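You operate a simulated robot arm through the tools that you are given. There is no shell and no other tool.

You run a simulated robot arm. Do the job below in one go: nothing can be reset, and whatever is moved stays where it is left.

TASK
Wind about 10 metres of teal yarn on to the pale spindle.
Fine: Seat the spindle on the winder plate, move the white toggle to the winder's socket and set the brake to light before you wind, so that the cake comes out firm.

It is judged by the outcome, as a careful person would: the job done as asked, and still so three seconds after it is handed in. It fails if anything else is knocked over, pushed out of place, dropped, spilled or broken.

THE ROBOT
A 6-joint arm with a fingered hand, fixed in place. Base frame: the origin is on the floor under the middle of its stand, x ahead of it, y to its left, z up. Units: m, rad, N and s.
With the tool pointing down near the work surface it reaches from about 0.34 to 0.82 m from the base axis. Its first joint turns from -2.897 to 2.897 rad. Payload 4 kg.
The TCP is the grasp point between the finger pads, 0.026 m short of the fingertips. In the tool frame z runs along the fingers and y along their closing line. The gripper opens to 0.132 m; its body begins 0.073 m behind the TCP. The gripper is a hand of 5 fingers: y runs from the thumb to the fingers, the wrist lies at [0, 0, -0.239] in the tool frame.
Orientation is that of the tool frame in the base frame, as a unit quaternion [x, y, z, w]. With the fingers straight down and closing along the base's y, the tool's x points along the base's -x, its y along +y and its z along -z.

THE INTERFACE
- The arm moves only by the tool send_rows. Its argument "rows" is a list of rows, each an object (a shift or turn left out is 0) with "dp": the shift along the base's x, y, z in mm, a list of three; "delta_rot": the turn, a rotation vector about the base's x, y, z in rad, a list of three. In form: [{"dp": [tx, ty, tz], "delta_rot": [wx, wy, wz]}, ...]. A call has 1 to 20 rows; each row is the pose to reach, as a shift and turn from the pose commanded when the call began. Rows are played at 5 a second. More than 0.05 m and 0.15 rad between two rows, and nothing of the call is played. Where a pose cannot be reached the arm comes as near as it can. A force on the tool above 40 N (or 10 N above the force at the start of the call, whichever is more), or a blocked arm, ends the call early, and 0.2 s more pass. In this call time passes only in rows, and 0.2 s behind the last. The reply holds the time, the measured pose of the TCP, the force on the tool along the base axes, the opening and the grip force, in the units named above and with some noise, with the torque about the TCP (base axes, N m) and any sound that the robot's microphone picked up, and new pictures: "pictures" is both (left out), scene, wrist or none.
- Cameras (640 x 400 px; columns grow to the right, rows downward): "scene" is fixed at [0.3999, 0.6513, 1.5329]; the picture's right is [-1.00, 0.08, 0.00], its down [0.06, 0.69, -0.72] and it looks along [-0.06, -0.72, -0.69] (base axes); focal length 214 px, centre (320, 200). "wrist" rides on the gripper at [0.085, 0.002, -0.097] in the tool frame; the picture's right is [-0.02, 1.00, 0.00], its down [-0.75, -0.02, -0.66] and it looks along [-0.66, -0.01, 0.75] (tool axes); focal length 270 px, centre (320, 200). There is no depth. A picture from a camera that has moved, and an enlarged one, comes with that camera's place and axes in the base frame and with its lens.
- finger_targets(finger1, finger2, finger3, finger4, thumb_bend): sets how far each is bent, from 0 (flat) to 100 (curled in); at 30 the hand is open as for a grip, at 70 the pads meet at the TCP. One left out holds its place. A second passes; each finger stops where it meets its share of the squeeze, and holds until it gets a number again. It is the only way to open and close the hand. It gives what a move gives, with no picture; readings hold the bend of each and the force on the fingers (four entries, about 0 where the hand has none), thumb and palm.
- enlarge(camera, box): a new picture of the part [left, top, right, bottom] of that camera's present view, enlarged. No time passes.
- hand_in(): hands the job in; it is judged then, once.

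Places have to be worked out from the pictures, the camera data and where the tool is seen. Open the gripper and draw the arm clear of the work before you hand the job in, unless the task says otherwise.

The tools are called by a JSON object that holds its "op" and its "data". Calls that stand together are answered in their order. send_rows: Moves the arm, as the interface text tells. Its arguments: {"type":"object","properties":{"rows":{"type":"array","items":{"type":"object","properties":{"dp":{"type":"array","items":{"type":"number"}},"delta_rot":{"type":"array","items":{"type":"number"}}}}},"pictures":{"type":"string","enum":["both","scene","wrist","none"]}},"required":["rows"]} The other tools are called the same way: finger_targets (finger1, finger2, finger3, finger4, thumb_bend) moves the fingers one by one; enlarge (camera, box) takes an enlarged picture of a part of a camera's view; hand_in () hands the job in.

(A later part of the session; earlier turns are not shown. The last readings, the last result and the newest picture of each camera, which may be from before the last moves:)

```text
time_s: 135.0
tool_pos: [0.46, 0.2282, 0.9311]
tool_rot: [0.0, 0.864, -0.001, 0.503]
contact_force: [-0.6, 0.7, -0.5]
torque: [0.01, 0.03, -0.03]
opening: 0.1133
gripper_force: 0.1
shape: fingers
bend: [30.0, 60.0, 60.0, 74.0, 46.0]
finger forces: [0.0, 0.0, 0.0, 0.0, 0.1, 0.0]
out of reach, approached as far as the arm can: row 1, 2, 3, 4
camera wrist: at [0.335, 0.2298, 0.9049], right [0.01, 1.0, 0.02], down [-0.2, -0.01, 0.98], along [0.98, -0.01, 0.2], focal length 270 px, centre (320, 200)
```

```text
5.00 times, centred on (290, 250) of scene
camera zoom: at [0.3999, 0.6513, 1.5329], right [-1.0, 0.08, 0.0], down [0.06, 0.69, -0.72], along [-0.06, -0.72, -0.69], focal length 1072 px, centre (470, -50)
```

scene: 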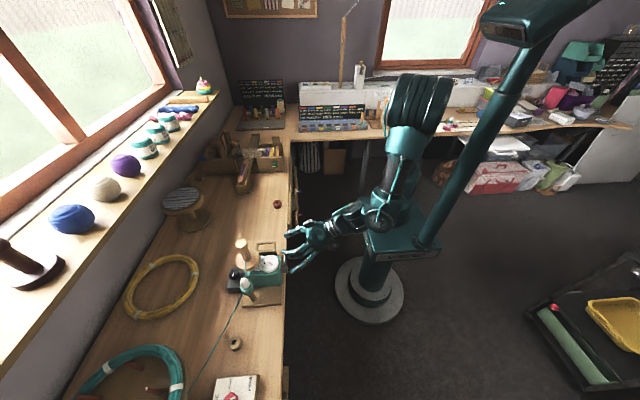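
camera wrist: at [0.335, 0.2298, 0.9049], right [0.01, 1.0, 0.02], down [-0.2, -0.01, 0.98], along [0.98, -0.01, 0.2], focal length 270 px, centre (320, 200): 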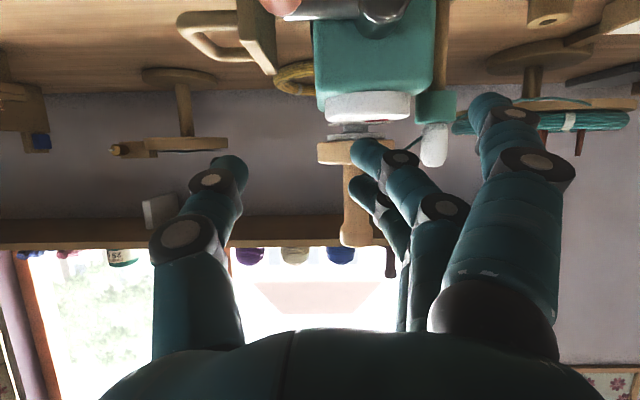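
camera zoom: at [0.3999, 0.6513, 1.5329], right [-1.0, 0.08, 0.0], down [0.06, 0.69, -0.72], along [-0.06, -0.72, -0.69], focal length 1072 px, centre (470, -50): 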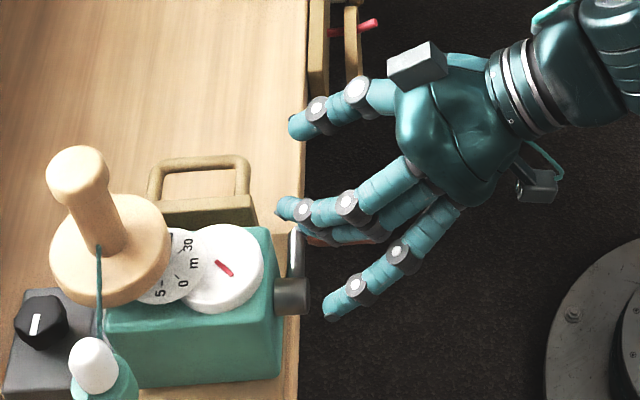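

60° is out of reach this close in, but at ~31° tilt finger 4 fully curled (100) forms a bar just above the handle while finger 2 hooks beneath. I return to 31° tilt with that finger shape, still above the crank.

{"op": "send_rows", "data": {"rows": [{"dp": [-2, -4, 8], "delta_rot": [0, 0.1, 0]}, {"dp": [-4, -8, 12], "delta_rot": [0, 0.2, 0]}, {"dp": [-7, -12, 12], "delta_rot": [0, 0.3, 0]}, {"dp": [-9, -16, 12], "delta_rot": [0, 0.4, 0]}, {"dp": [-11, -19, 8], "delta_rot": [0, 0.5, 0]}], "pictures": "none"}}

{"op": "finger_targets", "data": {"finger1": 0, "finger2": 58, "finger3": 60, "finger4": 100, "thumb_bend": 46}}

{"op": "enlarge", "data": {"camera": "wrist", "box": [120, 0, 520, 250]}}

{"op": "enlarge", "data": {"camera": "scene", "box": [250, 210, 330, 290]}}

```text
time_s: 136.2
tool_pos: [0.45, 0.2074, 0.9376]
tool_rot: [-0.002, 0.963, 0.0, 0.271]
contact_force: [0.2, -0.7, 0.5]
torque: [-0.02, 0.03, -0.01]
opening: 0.1132
gripper_force: 0.1
shape: fingers
bend: [30.0, 60.0, 60.0, 74.0, 46.0]
finger forces: [0.1, 0.0, 0.0, 0.1, 0.0, 0.1]
```

```text
time_s: 137.2
tool_pos: [0.4497, 0.2092, 0.9382]
tool_rot: [-0.001, 0.962, 0.0, 0.272]
contact_force: [0.6, 0.0, 0.0]
torque: [-0.01, 0.02, 0.01]
opening: 0.1429
gripper_force: 0.0
shape: fingers
bend: [0.0, 57.0, 60.0, 100.0, 46.0]
finger forces: [0.1, 0.1, 0.0, 0.0, 0.1, 0.1]
```

```text
1.60 times, centred on (320, 125) of wrist
camera zoom: at [0.3274, 0.2089, 0.9753], right [0.02, 1.0, 0.01], down [0.3, -0.02, 0.96], along [0.96, -0.01, -0.3], focal length 432 px, centre (320, 320)
```

zoom: 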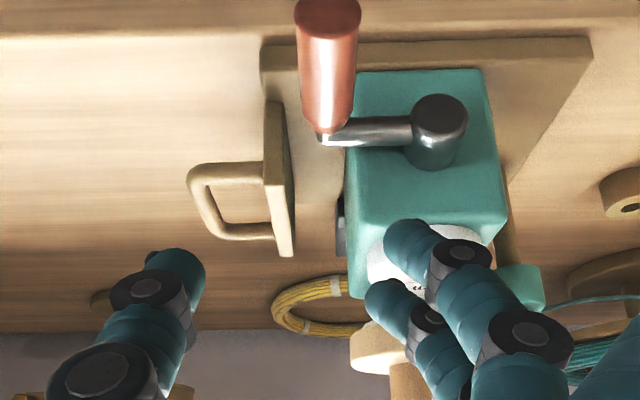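

```text
5.00 times, centred on (290, 250) of scene
camera zoom: at [0.3999, 0.6513, 1.5329], right [-1.0, 0.08, 0.0], down [0.06, 0.69, -0.72], along [-0.06, -0.72, -0.69], focal length 1072 px, centre (470, -50)
```

zoom: 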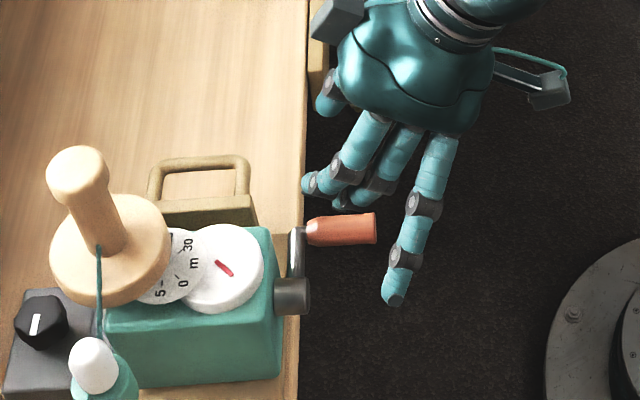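

All looks clear. I descend over the handle to z ≈ 0.846 first and check.

{"op": "send_rows", "data": {"rows": [{"dp": [-1, 0, -25]}, {"dp": [-1, -1, -50]}, {"dp": [-1, -1, -72]}, {"dp": [-1, -1, -90]}], "pictures": "none"}}

{"op": "enlarge", "data": {"camera": "wrist", "box": [200, 80, 440, 260]}}

{"op": "enlarge", "data": {"camera": "scene", "box": [255, 220, 325, 280]}}

```text
time_s: 138.2
tool_pos: [0.4489, 0.2057, 0.8454]
tool_rot: [-0.001, 0.962, 0.001, 0.272]
contact_force: [0.6, 0.0, -0.5]
torque: [0.0, -0.02, -0.01]
opening: 0.1431
gripper_force: 0.0
shape: fingers
bend: [0.0, 57.0, 60.0, 100.0, 46.0]
finger forces: [0.1, 0.1, 0.2, 0.1, 0.0, 0.0]
```

```text
2.22 times, centred on (320, 170) of wrist
camera zoom: at [0.327, 0.2071, 0.8838], right [0.02, 1.0, 0.01], down [0.3, -0.02, 0.96], along [0.96, -0.01, -0.3], focal length 601 px, centre (320, 267)
```

zoom: 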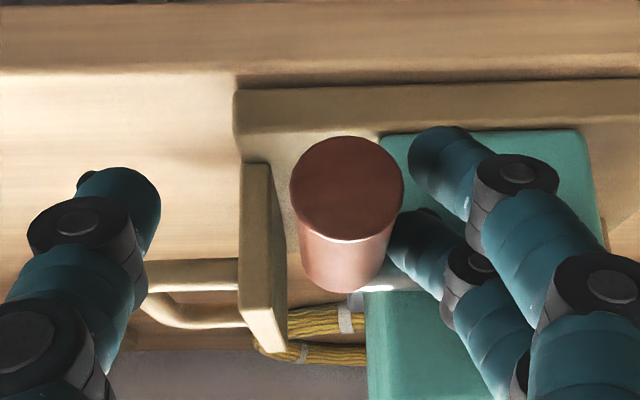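

```text
6.67 times, centred on (290, 250) of scene
camera zoom: at [0.3999, 0.6513, 1.5329], right [-1.0, 0.08, 0.0], down [0.06, 0.69, -0.72], along [-0.06, -0.72, -0.69], focal length 1430 px, centre (520, -133)
```

zoom: 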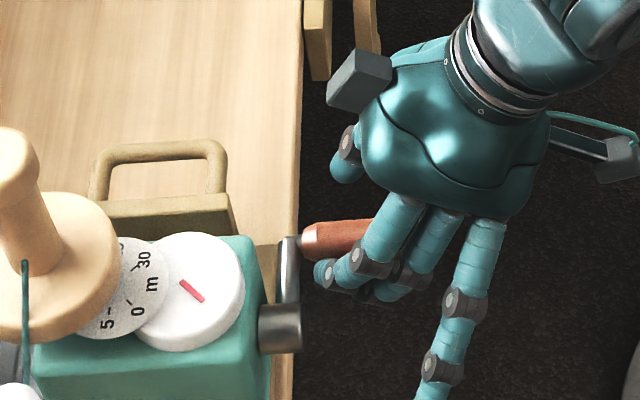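

Handle axis is at (y 0.2116, z 0.833). I shift +4 mm in y and lower to z ≈ 0.837, feeling for finger 4's contact on top of the handle.

{"op": "send_rows", "data": {"rows": [{"dp": [0, 4, 0]}, {"dp": [0, 4, -3]}, {"dp": [0, 4, -6]}, {"dp": [0, 4, -8.5]}], "pictures": "none"}}

{"op": "enlarge", "data": {"camera": "wrist", "box": [200, 80, 440, 260]}}

```text
time_s: 139.2
tool_pos: [0.4485, 0.2097, 0.8388]
tool_rot: [-0.001, 0.962, -0.001, 0.273]
contact_force: [0.2, -0.3, -0.3]
torque: [0.0, 0.03, -0.01]
opening: 0.1428
gripper_force: 0.2
shape: fingers
bend: [0.0, 57.0, 60.0, 100.0, 46.0]
finger forces: [0.0, 0.0, 0.1, 0.1, 0.1, 0.0]
```

```text
2.22 times, centred on (320, 170) of wrist
camera zoom: at [0.3266, 0.2115, 0.8763], right [0.02, 1.0, 0.01], down [0.3, -0.02, 0.96], along [0.96, -0.01, -0.3], focal length 601 px, centre (320, 267)
```

zoom: 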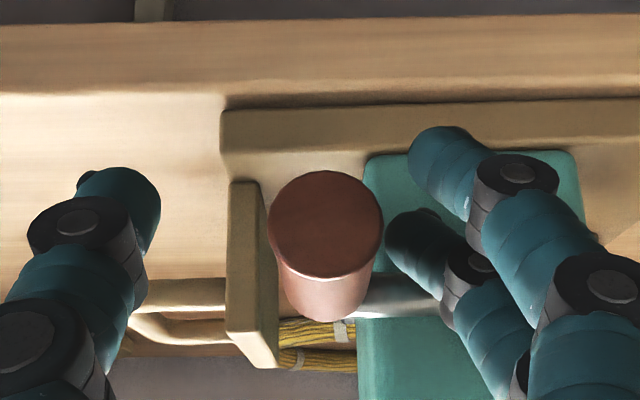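

Centred now, no contact yet. I lower 3 mm more and close: finger 2 hooks under, finger 3 and thumb on the sides.

{"op": "send_rows", "data": {"rows": [{"dp": [0, 0, -1.5]}, {"dp": [0, 0, -3]}], "pictures": "none"}}

{"op": "finger_targets", "data": {"finger2": 78, "finger3": 68, "thumb_bend": 68}}

{"op": "enlarge", "data": {"camera": "wrist", "box": [200, 80, 440, 260]}}

{"op": "enlarge", "data": {"camera": "scene", "box": [255, 220, 325, 280]}}

```text
time_s: 139.8
tool_pos: [0.4485, 0.2113, 0.8352]
tool_rot: [-0.001, 0.962, -0.001, 0.273]
contact_force: [-0.4, 0.0, -0.8]
torque: [0.0, 0.0, 0.0]
opening: 0.1431
gripper_force: 0.0
shape: fingers
bend: [0.0, 57.0, 60.0, 100.0, 46.0]
finger forces: [0.1, 0.0, 0.0, 0.0, 0.0, 0.0]
```

```text
time_s: 140.8
tool_pos: [0.4488, 0.2119, 0.8348]
tool_rot: [-0.001, 0.962, 0.0, 0.272]
contact_force: [3.3, 4.4, -1.8]
torque: [-0.01, -0.07, -0.01]
opening: 0.109
gripper_force: 5.8
shape: fingers
bend: [0.0, 74.0, 66.0, 100.0, 67.0]
finger forces: [0.0, 8.8, 2.0, 0.1, 0.7, 0.0]
```

```text
2.22 times, centred on (320, 170) of wrist
camera zoom: at [0.3263, 0.2121, 0.8728], right [0.02, 1.0, 0.01], down [0.3, -0.02, 0.96], along [0.96, -0.01, -0.3], focal length 601 px, centre (320, 267)
```

zoom: 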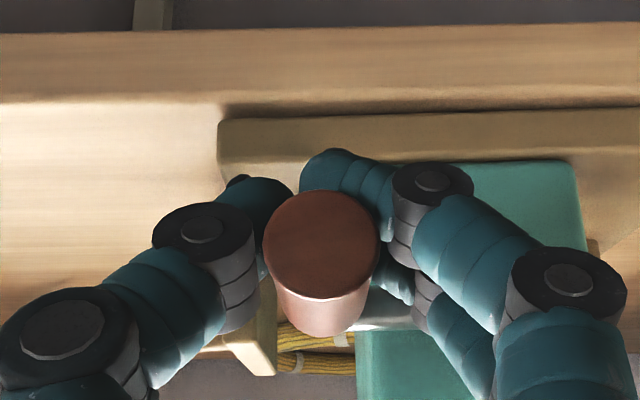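

```text
6.67 times, centred on (290, 250) of scene
camera zoom: at [0.3999, 0.6513, 1.5329], right [-1.0, 0.08, 0.0], down [0.06, 0.69, -0.72], along [-0.06, -0.72, -0.69], focal length 1430 px, centre (520, -133)
```

zoom: 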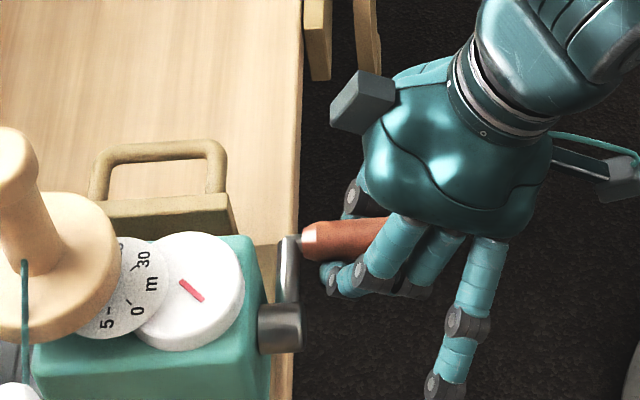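

The cage is closed around the handle. I try a downward arc of about 35° and watch force and whether the crank follows.

{"op": "send_rows", "data": {"rows": [{"dp": [0, 0.4, -3.6]}, {"dp": [0, 0.9, -7.1]}, {"dp": [0, 2.0, -11.0]}, {"dp": [0, 3.2, -14.9]}, {"dp": [0, 4.9, -18.7]}, {"dp": [0, 6.7, -22.3]}, {"dp": [0, 9.0, -25.8]}, {"dp": [0, 11.3, -29.1]}], "pictures": "wrist"}}

{"op": "enlarge", "data": {"camera": "wrist", "box": [200, 80, 440, 260]}}

{"op": "enlarge", "data": {"camera": "scene", "box": [225, 230, 305, 310]}}

```text
time_s: 142.6
tool_pos: [0.4476, 0.2221, 0.8049]
tool_rot: [0.0, 0.962, 0.0, 0.272]
contact_force: [-0.4, -2.3, -0.8]
torque: [0.01, -0.03, 0.0]
opening: 0.1096
gripper_force: 1.7
shape: fingers
bend: [0.0, 77.0, 68.0, 100.0, 68.0]
finger forces: [0.0, 0.1, 0.0, 0.1, 2.8, 0.0]
camera wrist: at [0.3258, 0.2238, 0.843], right [0.02, 1.0, 0.01], down [0.3, -0.01, 0.96], along [0.96, -0.01, -0.3], focal length 270 px, centre (320, 200)
```

wrist: 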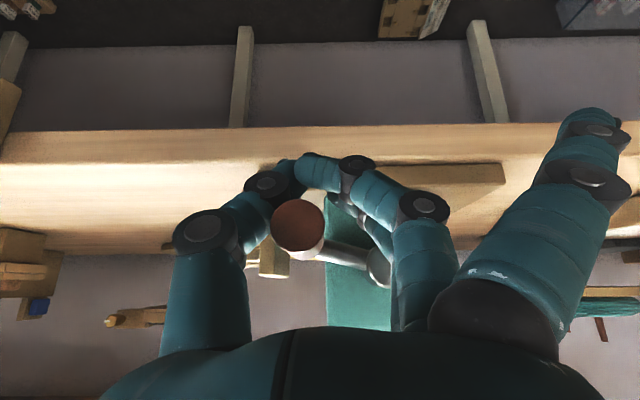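

```text
2.22 times, centred on (320, 170) of wrist
camera zoom: at [0.3258, 0.2238, 0.843], right [0.02, 1.0, 0.01], down [0.3, -0.01, 0.96], along [0.96, -0.01, -0.3], focal length 601 px, centre (320, 267)
```

zoom: 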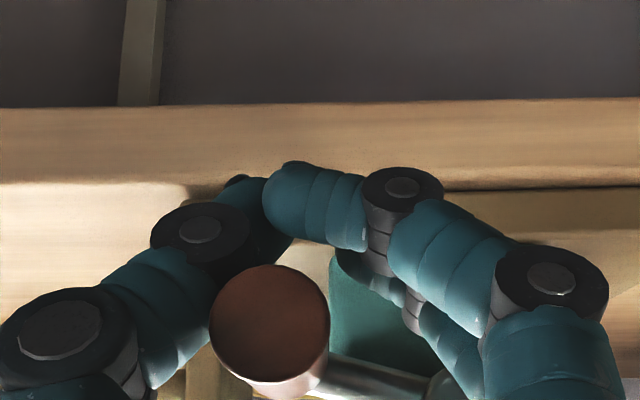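

```text
5.00 times, centred on (265, 270) of scene
camera zoom: at [0.3999, 0.6513, 1.5329], right [-1.0, 0.08, 0.0], down [0.06, 0.69, -0.72], along [-0.06, -0.72, -0.69], focal length 1072 px, centre (595, -150)
```

zoom: 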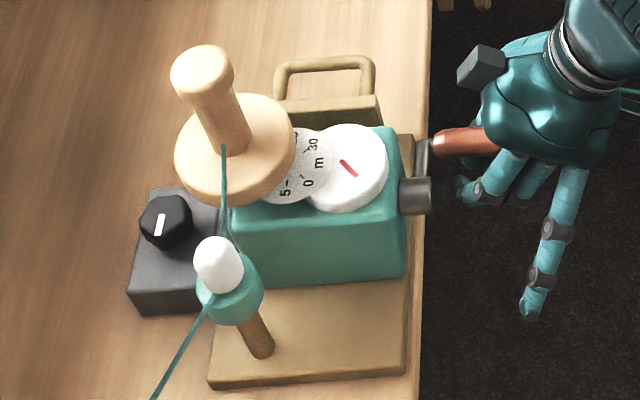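

The crank has turned about 14° downwards with little force, so this is the free direction; the handle lags inside the loose cage. I continue the arc towards the bottom.

{"op": "send_rows", "data": {"rows": [{"dp": [0, 2.8, -3.1]}, {"dp": [0, 5.6, -5.9]}, {"dp": [0, 8.8, -8.6]}, {"dp": [0, 12.1, -10.9]}, {"dp": [0, 15.7, -13.0]}, {"dp": [0, 19.3, -14.7]}, {"dp": [0, 23.2, -16.2]}, {"dp": [0, 27.1, -17.4]}], "pictures": "wrist"}}

{"op": "enlarge", "data": {"camera": "wrist", "box": [200, 80, 440, 260]}}

{"op": "enlarge", "data": {"camera": "scene", "box": [225, 230, 305, 310]}}

```text
time_s: 144.4
tool_pos: [0.4468, 0.2473, 0.7884]
tool_rot: [0.0, 0.963, -0.001, 0.271]
contact_force: [-8.4, -28.7, -16.4]
torque: [0.96, -0.21, -0.11]
opening: 0.1244
gripper_force: 16.8
shape: fingers
bend: [0.0, 78.0, 68.0, 100.0, 64.0]
finger forces: [0.0, 0.0, 0.1, 0.0, 33.5, 0.0]
camera wrist: at [0.3249, 0.2495, 0.8262], right [0.02, 1.0, 0.01], down [0.3, -0.01, 0.95], along [0.95, -0.02, -0.3], focal length 270 px, centre (320, 200)
```

wrist: 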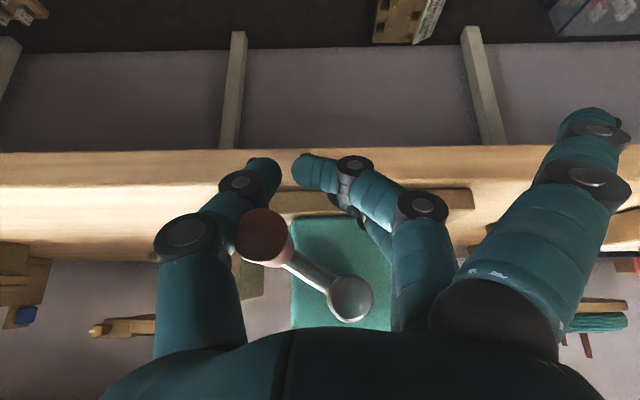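

```text
2.22 times, centred on (320, 170) of wrist
camera zoom: at [0.3249, 0.2495, 0.8262], right [0.02, 1.0, 0.01], down [0.3, -0.01, 0.95], along [0.95, -0.02, -0.3], focal length 601 px, centre (320, 267)
```

zoom: 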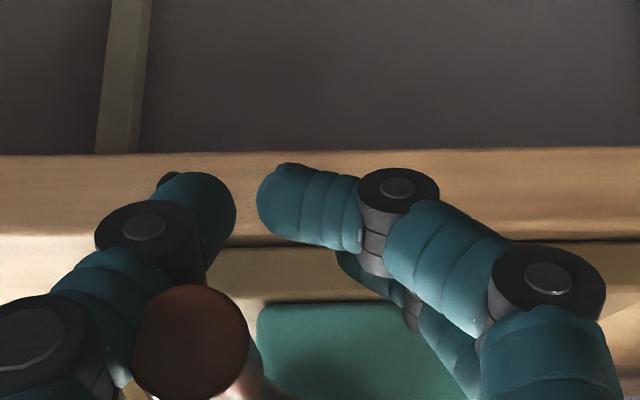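

```text
5.00 times, centred on (265, 270) of scene
camera zoom: at [0.3999, 0.6513, 1.5329], right [-1.0, 0.08, 0.0], down [0.06, 0.69, -0.72], along [-0.06, -0.72, -0.69], focal length 1072 px, centre (595, -150)
```

zoom: 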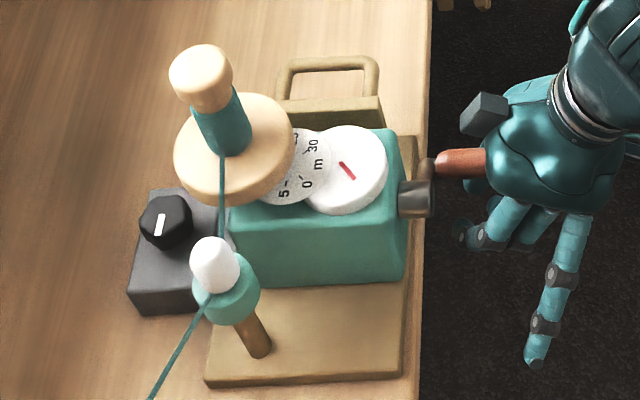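

The yarn has started to wind on the stem (teal on the spindle). But the thumb is now pushing sideways with 29 N and the handle lags 26 mm, which is too rough. I back the hand off to re-centre on the handle and relieve that force.

{"op": "send_rows", "data": {"rows": [{"dp": [0, -9, 1]}, {"dp": [0, -18, 2]}, {"dp": [0, -26, 4]}], "pictures": "wrist"}}

{"op": "enlarge", "data": {"camera": "wrist", "box": [200, 80, 440, 260]}}

{"op": "enlarge", "data": {"camera": "scene", "box": [225, 230, 305, 310]}}

```text
time_s: 145.2
tool_pos: [0.4499, 0.2234, 0.7932]
tool_rot: [-0.001, 0.962, 0.001, 0.274]
contact_force: [-0.8, -0.2, 0.5]
torque: [0.01, -0.02, 0.0]
opening: 0.1096
gripper_force: 0.0
shape: fingers
bend: [0.0, 78.0, 68.0, 100.0, 67.0]
finger forces: [0.0, 0.0, 0.0, 0.1, 0.1, 0.0]
camera wrist: at [0.3271, 0.2248, 0.8301], right [0.02, 1.0, 0.01], down [0.29, -0.02, 0.96], along [0.96, -0.01, -0.29], focal length 270 px, centre (320, 200)
```

wrist: 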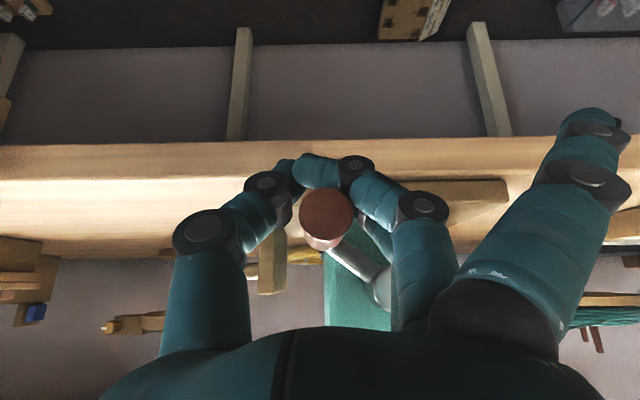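

```text
2.22 times, centred on (320, 170) of wrist
camera zoom: at [0.3271, 0.2248, 0.8301], right [0.02, 1.0, 0.01], down [0.29, -0.02, 0.96], along [0.96, -0.01, -0.29], focal length 601 px, centre (320, 267)
```

zoom: 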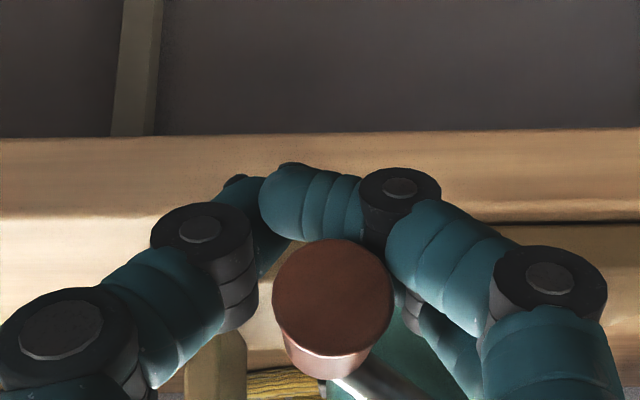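

```text
5.00 times, centred on (265, 270) of scene
camera zoom: at [0.3999, 0.6513, 1.5329], right [-1.0, 0.08, 0.0], down [0.06, 0.69, -0.72], along [-0.06, -0.72, -0.69], focal length 1072 px, centre (595, -150)
```

zoom: 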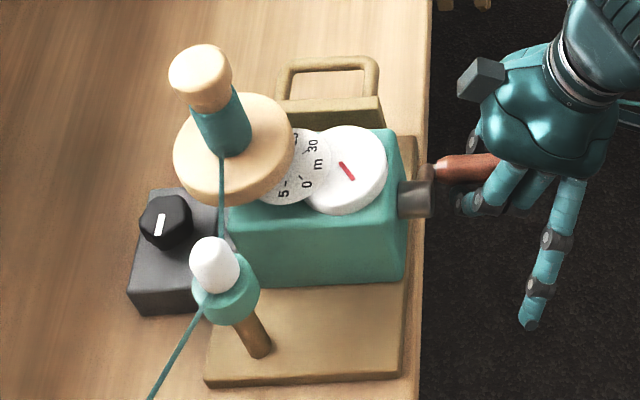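

Forces are back to zero. The winder has yawed a couple of degrees, so I must keep pushes light. The upper-bar clearance is larger than I thought, so I follow a corrected path that lets the handle ride against the upper bar going down and on the hook going up. A short piece first.

{"op": "send_rows", "data": {"rows": [{"dp": [0, 3.0, -4.0]}, {"dp": [0, 5.7, -6.4]}, {"dp": [0, 8.9, -8.3]}, {"dp": [0, 12.1, -10.0]}, {"dp": [0, 15.5, -11.3]}, {"dp": [0, 19.0, -12.3]}, {"dp": [0, 22.5, -13.1]}], "pictures": "wrist"}}

{"op": "enlarge", "data": {"camera": "wrist", "box": [200, 80, 440, 260]}}

{"op": "enlarge", "data": {"camera": "scene", "box": [225, 230, 305, 310]}}

```text
time_s: 146.8
tool_pos: [0.448, 0.2461, 0.779]
tool_rot: [-0.001, 0.962, 0.0, 0.273]
contact_force: [-0.9, -2.3, -1.5]
torque: [0.02, 0.01, 0.0]
opening: 0.11
gripper_force: 0.6
shape: fingers
bend: [0.0, 78.0, 68.0, 100.0, 67.0]
finger forces: [0.1, 0.0, 0.0, 0.0, 1.8, 0.0]
camera wrist: at [0.3266, 0.2476, 0.8166], right [0.02, 1.0, 0.01], down [0.3, -0.01, 0.95], along [0.95, -0.01, -0.3], focal length 270 px, centre (320, 200)
```

wrist: 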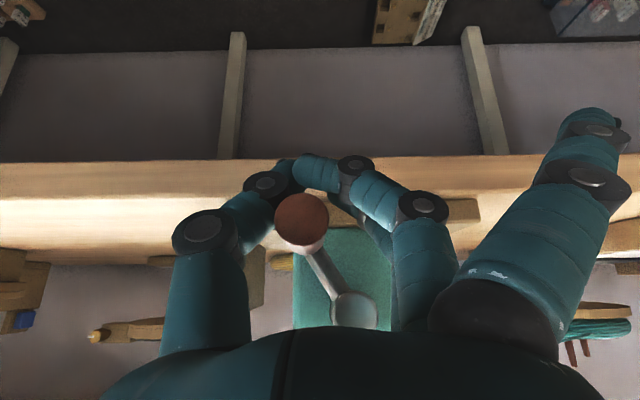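

```text
2.22 times, centred on (320, 170) of wrist
camera zoom: at [0.3266, 0.2476, 0.8166], right [0.02, 1.0, 0.01], down [0.3, -0.01, 0.95], along [0.95, -0.01, -0.3], focal length 601 px, centre (320, 267)
```

zoom: 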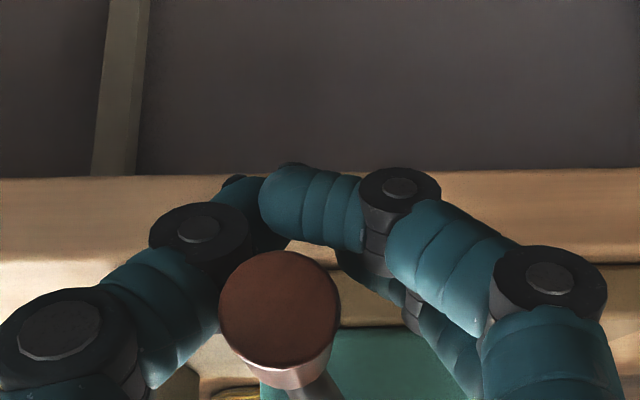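

```text
5.00 times, centred on (265, 270) of scene
camera zoom: at [0.3999, 0.6513, 1.5329], right [-1.0, 0.08, 0.0], down [0.06, 0.69, -0.72], along [-0.06, -0.72, -0.69], focal length 1072 px, centre (595, -150)
```

zoom: 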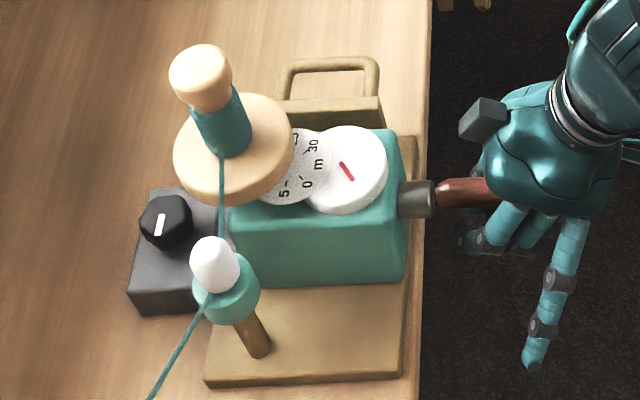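

Smooth now: only about 2 N, and the crank is at about 63°. I continue along the path through the bottom and up the far side.

{"op": "send_rows", "data": {"rows": [{"dp": [0, 7.2, 0.3]}, {"dp": [0, 14.8, 0.8]}, {"dp": [0, 22.5, 2.4]}, {"dp": [0, 30, 5.2]}, {"dp": [0, 37.1, 8.9]}, {"dp": [0, 43.8, 13.7]}, {"dp": [0, 49.9, 19.3]}, {"dp": [0, 56.8, 27.9]}], "pictures": "wrist"}}

{"op": "enlarge", "data": {"camera": "wrist", "box": [200, 80, 440, 260]}}

{"op": "enlarge", "data": {"camera": "scene", "box": [225, 230, 305, 310]}}

```text
time_s: 148.6
tool_pos: [0.4506, 0.3016, 0.8074]
tool_rot: [0.0, 0.962, 0.0, 0.274]
contact_force: [-1.3, -0.4, 0.8]
torque: [0.02, -0.02, -0.02]
opening: 0.1083
gripper_force: 1.2
shape: fingers
bend: [0.0, 77.0, 68.0, 100.0, 68.0]
finger forces: [0.1, 0.6, 0.1, 1.3, 0.0, 0.0]
camera wrist: at [0.3282, 0.3028, 0.8448], right [0.02, 1.0, 0.01], down [0.29, -0.02, 0.96], along [0.96, -0.01, -0.29], focal length 270 px, centre (320, 200)
```

wrist: 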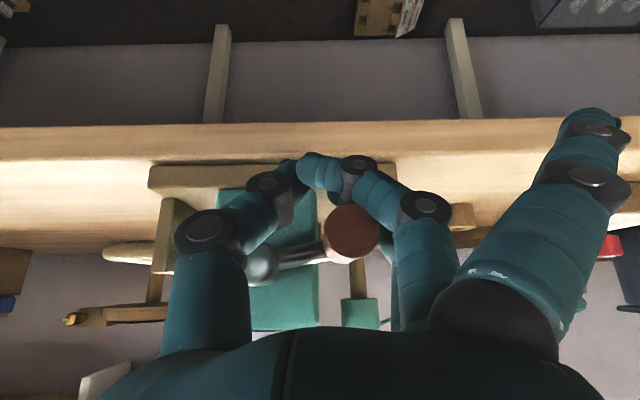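

```text
2.22 times, centred on (320, 170) of wrist
camera zoom: at [0.3282, 0.3028, 0.8448], right [0.02, 1.0, 0.01], down [0.29, -0.02, 0.96], along [0.96, -0.01, -0.29], focal length 601 px, centre (320, 267)
```

zoom: 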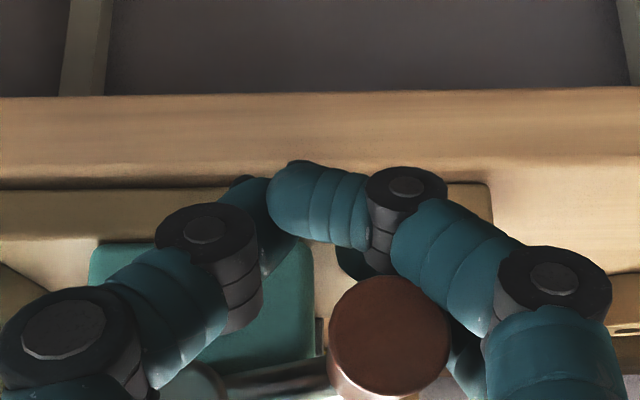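

```text
5.00 times, centred on (265, 270) of scene
camera zoom: at [0.3999, 0.6513, 1.5329], right [-1.0, 0.08, 0.0], down [0.06, 0.69, -0.72], along [-0.06, -0.72, -0.69], focal length 1072 px, centre (595, -150)
```

zoom: 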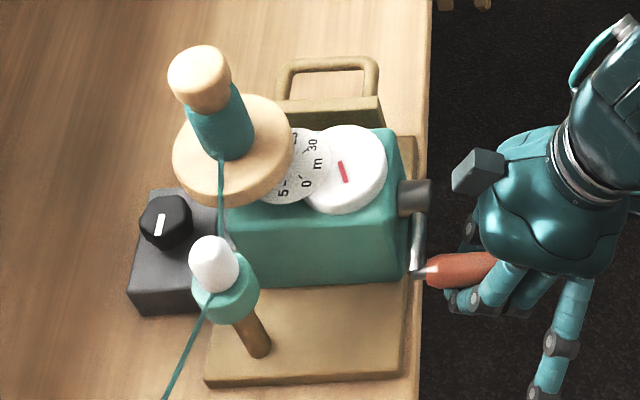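

Excellent: the crank swung through the bottom to the far side, the counter's red mark has begun to turn, and forces stay near 1 N. I refit the circle (centre y 0.2635, z 0.8365, R 52 mm) and continue up and over the top.

{"op": "send_rows", "data": {"rows": [{"dp": [0, 8.9, 8.1]}, {"dp": [0, 12.4, 18.5]}, {"dp": [0, 13.9, 28.9]}, {"dp": [0, 13.3, 39.2]}, {"dp": [0, 10.6, 48.8]}, {"dp": [0, 6.0, 57.4]}, {"dp": [0, -0.4, 64.7]}, {"dp": [0, -8.2, 70.3]}, {"dp": [0, -17.3, 73.9]}, {"dp": [0, -27.1, 75.6]}, {"dp": [0, -37.5, 75.2]}], "pictures": "wrist"}}

{"op": "enlarge", "data": {"camera": "wrist", "box": [200, 80, 440, 260]}}

{"op": "enlarge", "data": {"camera": "scene", "box": [225, 230, 305, 310]}}

```text
time_s: 151.0
tool_pos: [0.4501, 0.2675, 0.8827]
tool_rot: [-0.001, 0.962, 0.001, 0.273]
contact_force: [-4.9, 0.4, -0.1]
torque: [0.02, 0.03, 0.0]
opening: 0.1106
gripper_force: 3.8
shape: fingers
bend: [0.0, 77.0, 68.0, 100.0, 67.0]
finger forces: [0.0, 5.4, 0.1, 0.0, 2.3, 0.1]
camera wrist: at [0.3277, 0.2683, 0.9203], right [0.02, 1.0, 0.01], down [0.29, -0.02, 0.96], along [0.96, -0.01, -0.29], focal length 270 px, centre (320, 200)
```

wrist: 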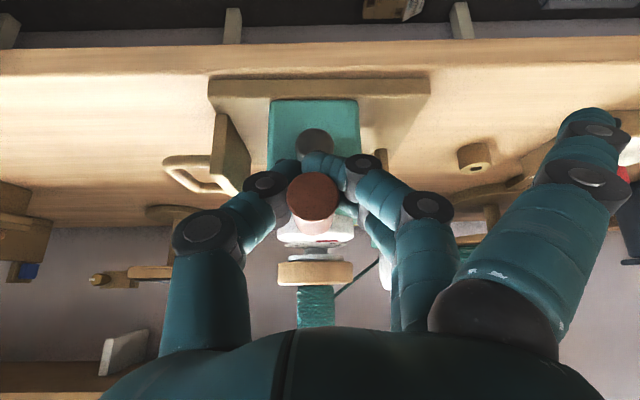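

```text
2.22 times, centred on (320, 170) of wrist
camera zoom: at [0.3277, 0.2683, 0.9203], right [0.02, 1.0, 0.01], down [0.29, -0.02, 0.96], along [0.96, -0.01, -0.29], focal length 601 px, centre (320, 267)
```

zoom: 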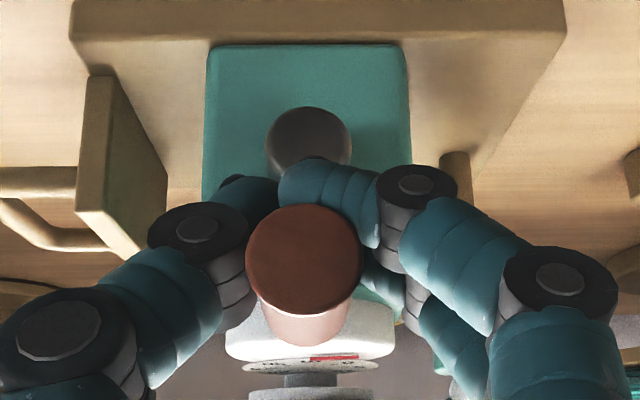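

```text
5.00 times, centred on (265, 270) of scene
camera zoom: at [0.3999, 0.6513, 1.5329], right [-1.0, 0.08, 0.0], down [0.06, 0.69, -0.72], along [-0.06, -0.72, -0.69], focal length 1072 px, centre (595, -150)
```

zoom: 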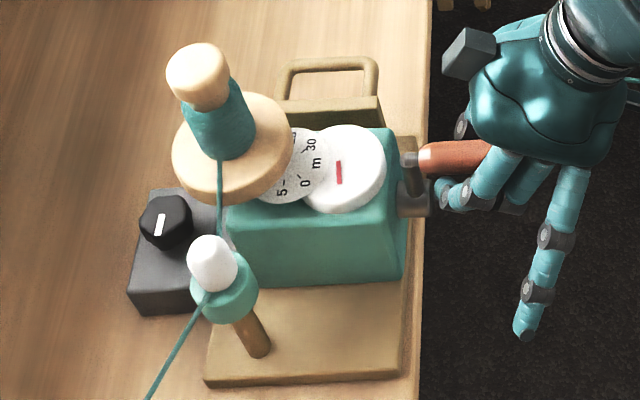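

Over the top smoothly, and the spindle is collecting yarn. I zoom on the counter to calibrate metres per turn.

{"op": "enlarge", "data": {"camera": "scene", "box": [276, 250, 308, 278]}}

{"op": "enlarge", "data": {"camera": "scene", "box": [236, 225, 296, 275]}}

```text
14.29 times, centred on (292, 264) of scene
camera zoom: at [0.3999, 0.6513, 1.5329], right [-1.0, 0.08, 0.0], down [0.06, 0.69, -0.72], along [-0.06, -0.72, -0.69], focal length 3064 px, centre (720, -714)
```

zoom: 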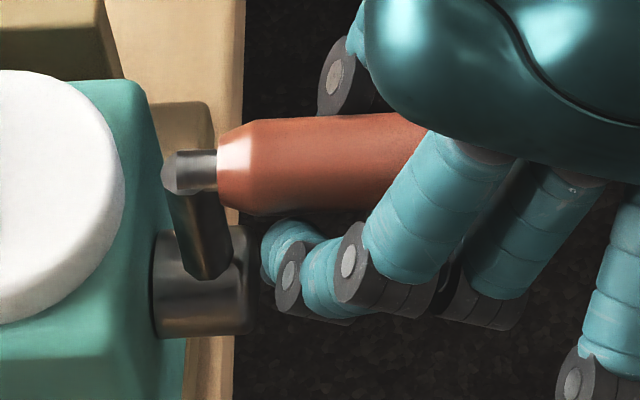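

```text
8.00 times, centred on (266, 250) of scene
camera zoom: at [0.3999, 0.6513, 1.5329], right [-1.0, 0.08, 0.0], down [0.06, 0.69, -0.72], along [-0.06, -0.72, -0.69], focal length 1716 px, centre (752, -200)
```

zoom: 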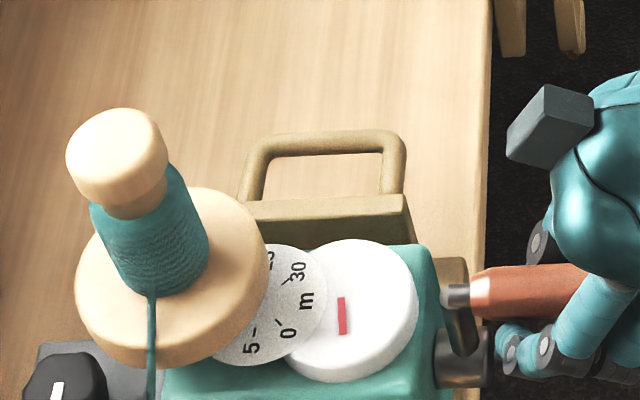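

{"op": "enlarge", "data": {"camera": "scene", "box": [252, 252, 292, 277]}}

```text
16.00 times, centred on (272, 264) of scene
camera zoom: at [0.3999, 0.6513, 1.5329], right [-1.0, 0.08, 0.0], down [0.06, 0.69, -0.72], along [-0.06, -0.72, -0.69], focal length 3432 px, centre (1088, -832)
```

zoom: 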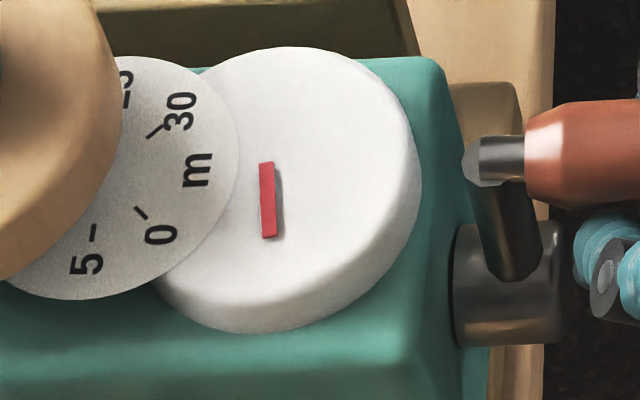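

The counter reads about 4 m after roughly three quarters of a turn, so about 5 m per turn and some 2 turns in all. I continue round: over the top, down the near side to the bottom.

{"op": "send_rows", "data": {"rows": [{"dp": [0, -7, -1]}, {"dp": [0, -13.7, -2.6]}, {"dp": [0, -23.7, -7.1]}, {"dp": [0, -32.8, -13.3]}, {"dp": [0, -40.9, -21.2]}, {"dp": [0, -47.4, -30.3]}, {"dp": [0, -52.2, -40.2]}, {"dp": [0, -55.1, -50.6]}, {"dp": [0, -56, -61.1]}, {"dp": [0, -54.8, -71.2]}, {"dp": [0, -51.5, -80.5]}], "pictures": "wrist"}}

{"op": "enlarge", "data": {"camera": "wrist", "box": [200, 80, 440, 260]}}

{"op": "enlarge", "data": {"camera": "scene", "box": [252, 252, 292, 277]}}

{"op": "enlarge", "data": {"camera": "scene", "box": [225, 230, 305, 310]}}

```text
time_s: 153.4
tool_pos: [0.4489, 0.2152, 0.8024]
tool_rot: [-0.001, 0.962, 0.0, 0.272]
contact_force: [0.7, 0.1, -0.2]
torque: [0.01, 0.02, 0.01]
opening: 0.1085
gripper_force: 0.0
shape: fingers
bend: [0.0, 77.0, 68.0, 100.0, 68.0]
finger forces: [0.0, 0.0, 0.0, 0.0, 0.1, 0.1]
camera wrist: at [0.327, 0.2155, 0.8401], right [0.02, 1.0, 0.01], down [0.3, -0.01, 0.96], along [0.96, -0.01, -0.3], focal length 270 px, centre (320, 200)
```

wrist: 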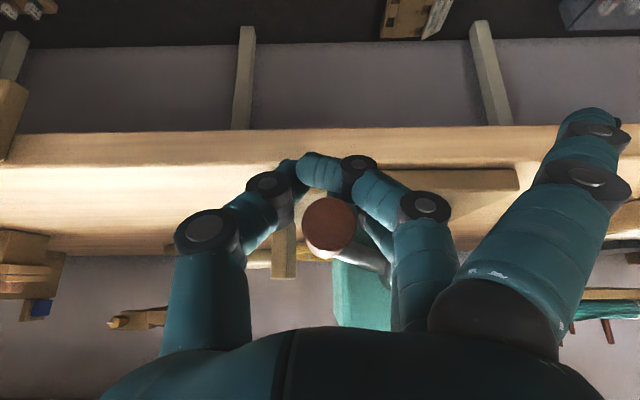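

```text
2.22 times, centred on (320, 170) of wrist
camera zoom: at [0.327, 0.2155, 0.8401], right [0.02, 1.0, 0.01], down [0.3, -0.01, 0.96], along [0.96, -0.01, -0.3], focal length 601 px, centre (320, 267)
```

zoom: 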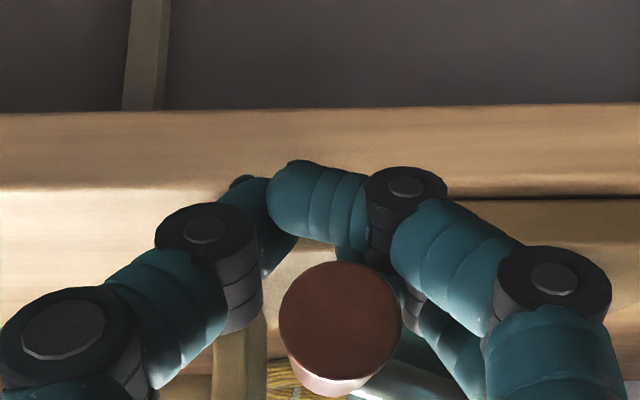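

```text
16.00 times, centred on (272, 264) of scene
camera zoom: at [0.3999, 0.6513, 1.5329], right [-1.0, 0.08, 0.0], down [0.06, 0.69, -0.72], along [-0.06, -0.72, -0.69], focal length 3432 px, centre (1088, -832)
```

zoom: 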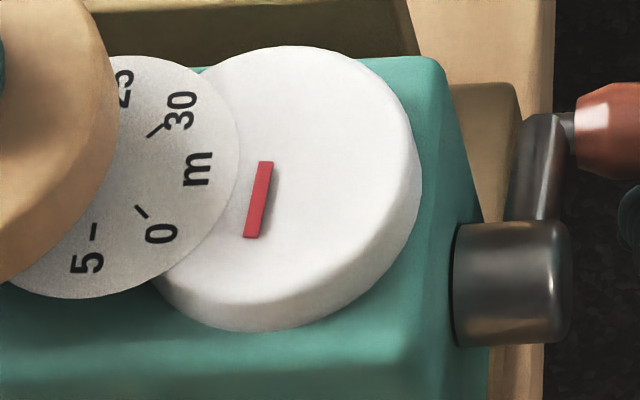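

```text
5.00 times, centred on (265, 270) of scene
camera zoom: at [0.3999, 0.6513, 1.5329], right [-1.0, 0.08, 0.0], down [0.06, 0.69, -0.72], along [-0.06, -0.72, -0.69], focal length 1072 px, centre (595, -150)
```

zoom: 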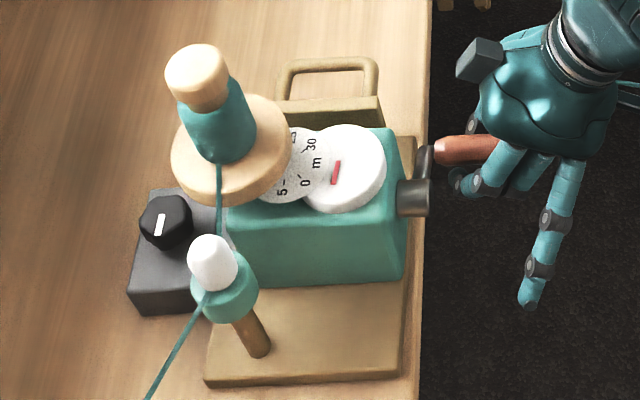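

Counter needle now reads about 5.2 m at 1.05 turns, i.e. about 5 m per turn, with contact forces near zero. I continue with the next stretch through the bottom and up the far side.

{"op": "send_rows", "data": {"rows": [{"dp": [0, 5.9, -8.5]}, {"dp": [0, 12.7, -15.3]}, {"dp": [0, 20.9, -20.3]}, {"dp": [0, 30.3, -23.5]}, {"dp": [0, 40.3, -24.5]}, {"dp": [0, 50.7, -23.4]}, {"dp": [0, 61, -20.4]}, {"dp": [0, 70.7, -15.3]}, {"dp": [0, 79.6, -8.6]}, {"dp": [0, 87.2, -0.4]}, {"dp": [0, 93.3, 8.9]}], "pictures": "wrist"}}

{"op": "enlarge", "data": {"camera": "wrist", "box": [200, 80, 440, 260]}}

{"op": "enlarge", "data": {"camera": "scene", "box": [252, 252, 292, 277]}}

{"op": "enlarge", "data": {"camera": "scene", "box": [225, 230, 305, 310]}}

```text
time_s: 155.8
tool_pos: [0.4487, 0.3078, 0.8105]
tool_rot: [0.001, 0.962, -0.001, 0.272]
contact_force: [0.2, 0.0, 0.8]
torque: [0.0, 0.0, 0.01]
opening: 0.1082
gripper_force: 0.3
shape: fingers
bend: [0.0, 77.0, 68.0, 100.0, 68.0]
finger forces: [0.0, 0.3, 0.1, 0.1, 0.1, 0.0]
camera wrist: at [0.326, 0.3088, 0.8482], right [0.02, 1.0, 0.01], down [0.3, -0.01, 0.96], along [0.96, -0.01, -0.3], focal length 270 px, centre (320, 200)
```

wrist: 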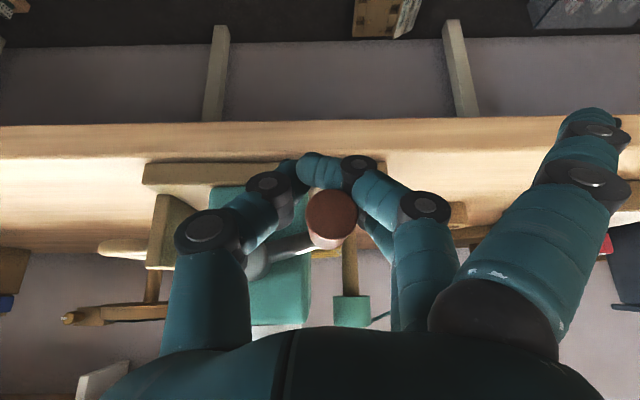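

```text
2.22 times, centred on (320, 170) of wrist
camera zoom: at [0.326, 0.3088, 0.8482], right [0.02, 1.0, 0.01], down [0.3, -0.01, 0.96], along [0.96, -0.01, -0.3], focal length 601 px, centre (320, 267)
```

zoom: 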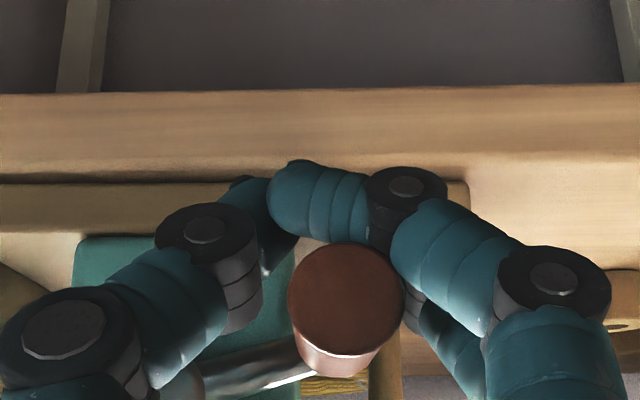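

```text
16.00 times, centred on (272, 264) of scene
camera zoom: at [0.3999, 0.6513, 1.5329], right [-1.0, 0.08, 0.0], down [0.06, 0.69, -0.72], along [-0.06, -0.72, -0.69], focal length 3432 px, centre (1088, -832)
```

zoom: 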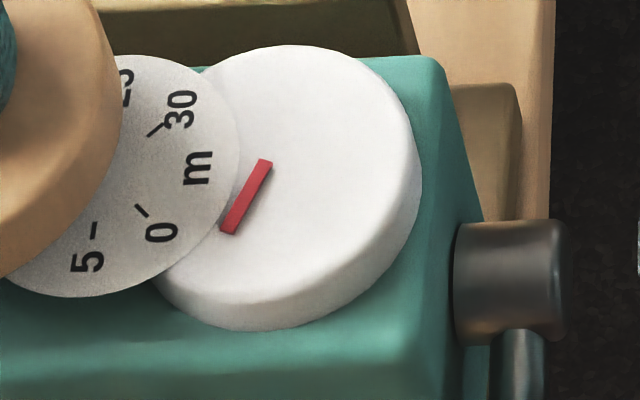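

```text
5.00 times, centred on (265, 270) of scene
camera zoom: at [0.3999, 0.6513, 1.5329], right [-1.0, 0.08, 0.0], down [0.06, 0.69, -0.72], along [-0.06, -0.72, -0.69], focal length 1072 px, centre (595, -150)
```

zoom: 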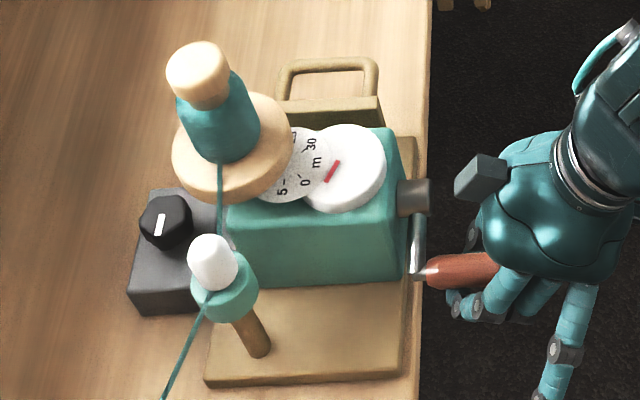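

Needle reads about 7.3 m at 1.43 turns (5.1 m/turn). I continue up and over the top to about 1.8 turns, then check.

{"op": "send_rows", "data": {"rows": [{"dp": [0, 5.0, 11.0]}, {"dp": [0, 7.3, 21.4]}, {"dp": [0, 7.6, 31.9]}, {"dp": [0, 5.7, 41.8]}, {"dp": [0, 1.9, 50.9]}, {"dp": [0, -3.7, 58.7]}, {"dp": [0, -11, 65]}, {"dp": [0, -19.6, 69.5]}, {"dp": [0, -29.2, 72]}, {"dp": [0, -39.3, 72.6]}, {"dp": [0, -49.7, 70.9]}], "pictures": "wrist"}}

{"op": "enlarge", "data": {"camera": "wrist", "box": [200, 80, 440, 260]}}

{"op": "enlarge", "data": {"camera": "scene", "box": [252, 252, 292, 277]}}

{"op": "enlarge", "data": {"camera": "scene", "box": [225, 230, 305, 310]}}

```text
time_s: 158.2
tool_pos: [0.4486, 0.2578, 0.8823]
tool_rot: [0.0, 0.962, 0.0, 0.272]
contact_force: [-4.3, 0.9, -0.2]
torque: [0.03, 0.01, -0.05]
opening: 0.1104
gripper_force: 4.1
shape: fingers
bend: [0.0, 77.0, 68.0, 100.0, 67.0]
finger forces: [0.0, 5.7, 0.1, 0.0, 2.2, 0.1]
camera wrist: at [0.3264, 0.2595, 0.9201], right [0.02, 1.0, 0.01], down [0.3, -0.02, 0.96], along [0.96, -0.01, -0.3], focal length 270 px, centre (320, 200)
```

wrist: 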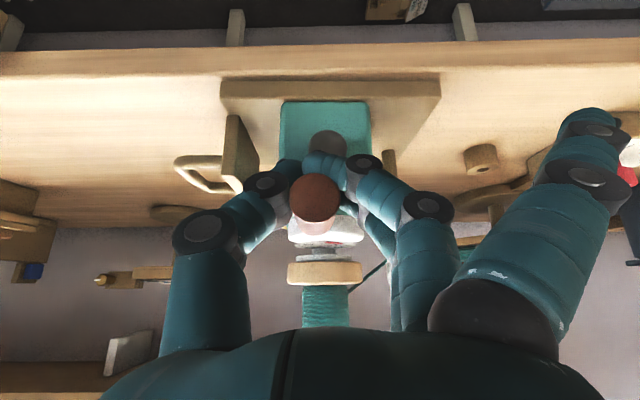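

```text
2.22 times, centred on (320, 170) of wrist
camera zoom: at [0.3264, 0.2595, 0.9201], right [0.02, 1.0, 0.01], down [0.3, -0.02, 0.96], along [0.96, -0.01, -0.3], focal length 601 px, centre (320, 267)
```

zoom: 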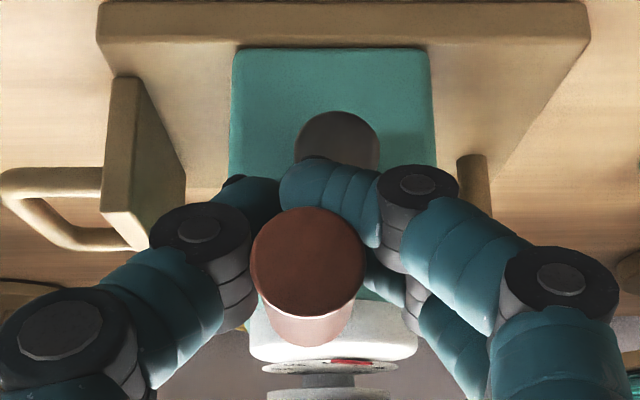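

```text
16.00 times, centred on (272, 264) of scene
camera zoom: at [0.3999, 0.6513, 1.5329], right [-1.0, 0.08, 0.0], down [0.06, 0.69, -0.72], along [-0.06, -0.72, -0.69], focal length 3432 px, centre (1088, -832)
```

zoom: 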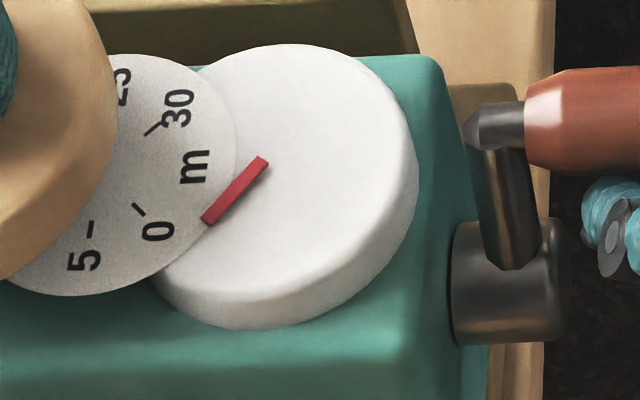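

```text
5.00 times, centred on (265, 270) of scene
camera zoom: at [0.3999, 0.6513, 1.5329], right [-1.0, 0.08, 0.0], down [0.06, 0.69, -0.72], along [-0.06, -0.72, -0.69], focal length 1072 px, centre (595, -150)
```

zoom: 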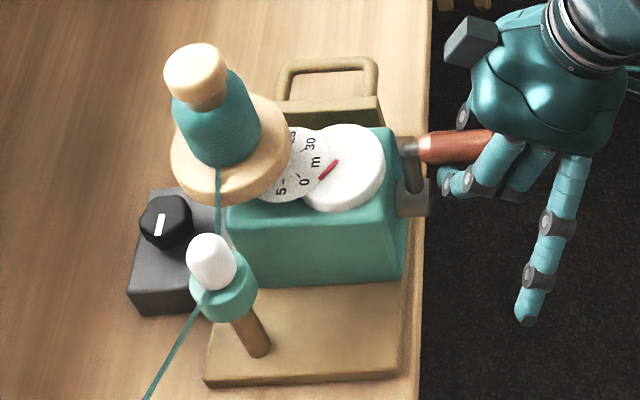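

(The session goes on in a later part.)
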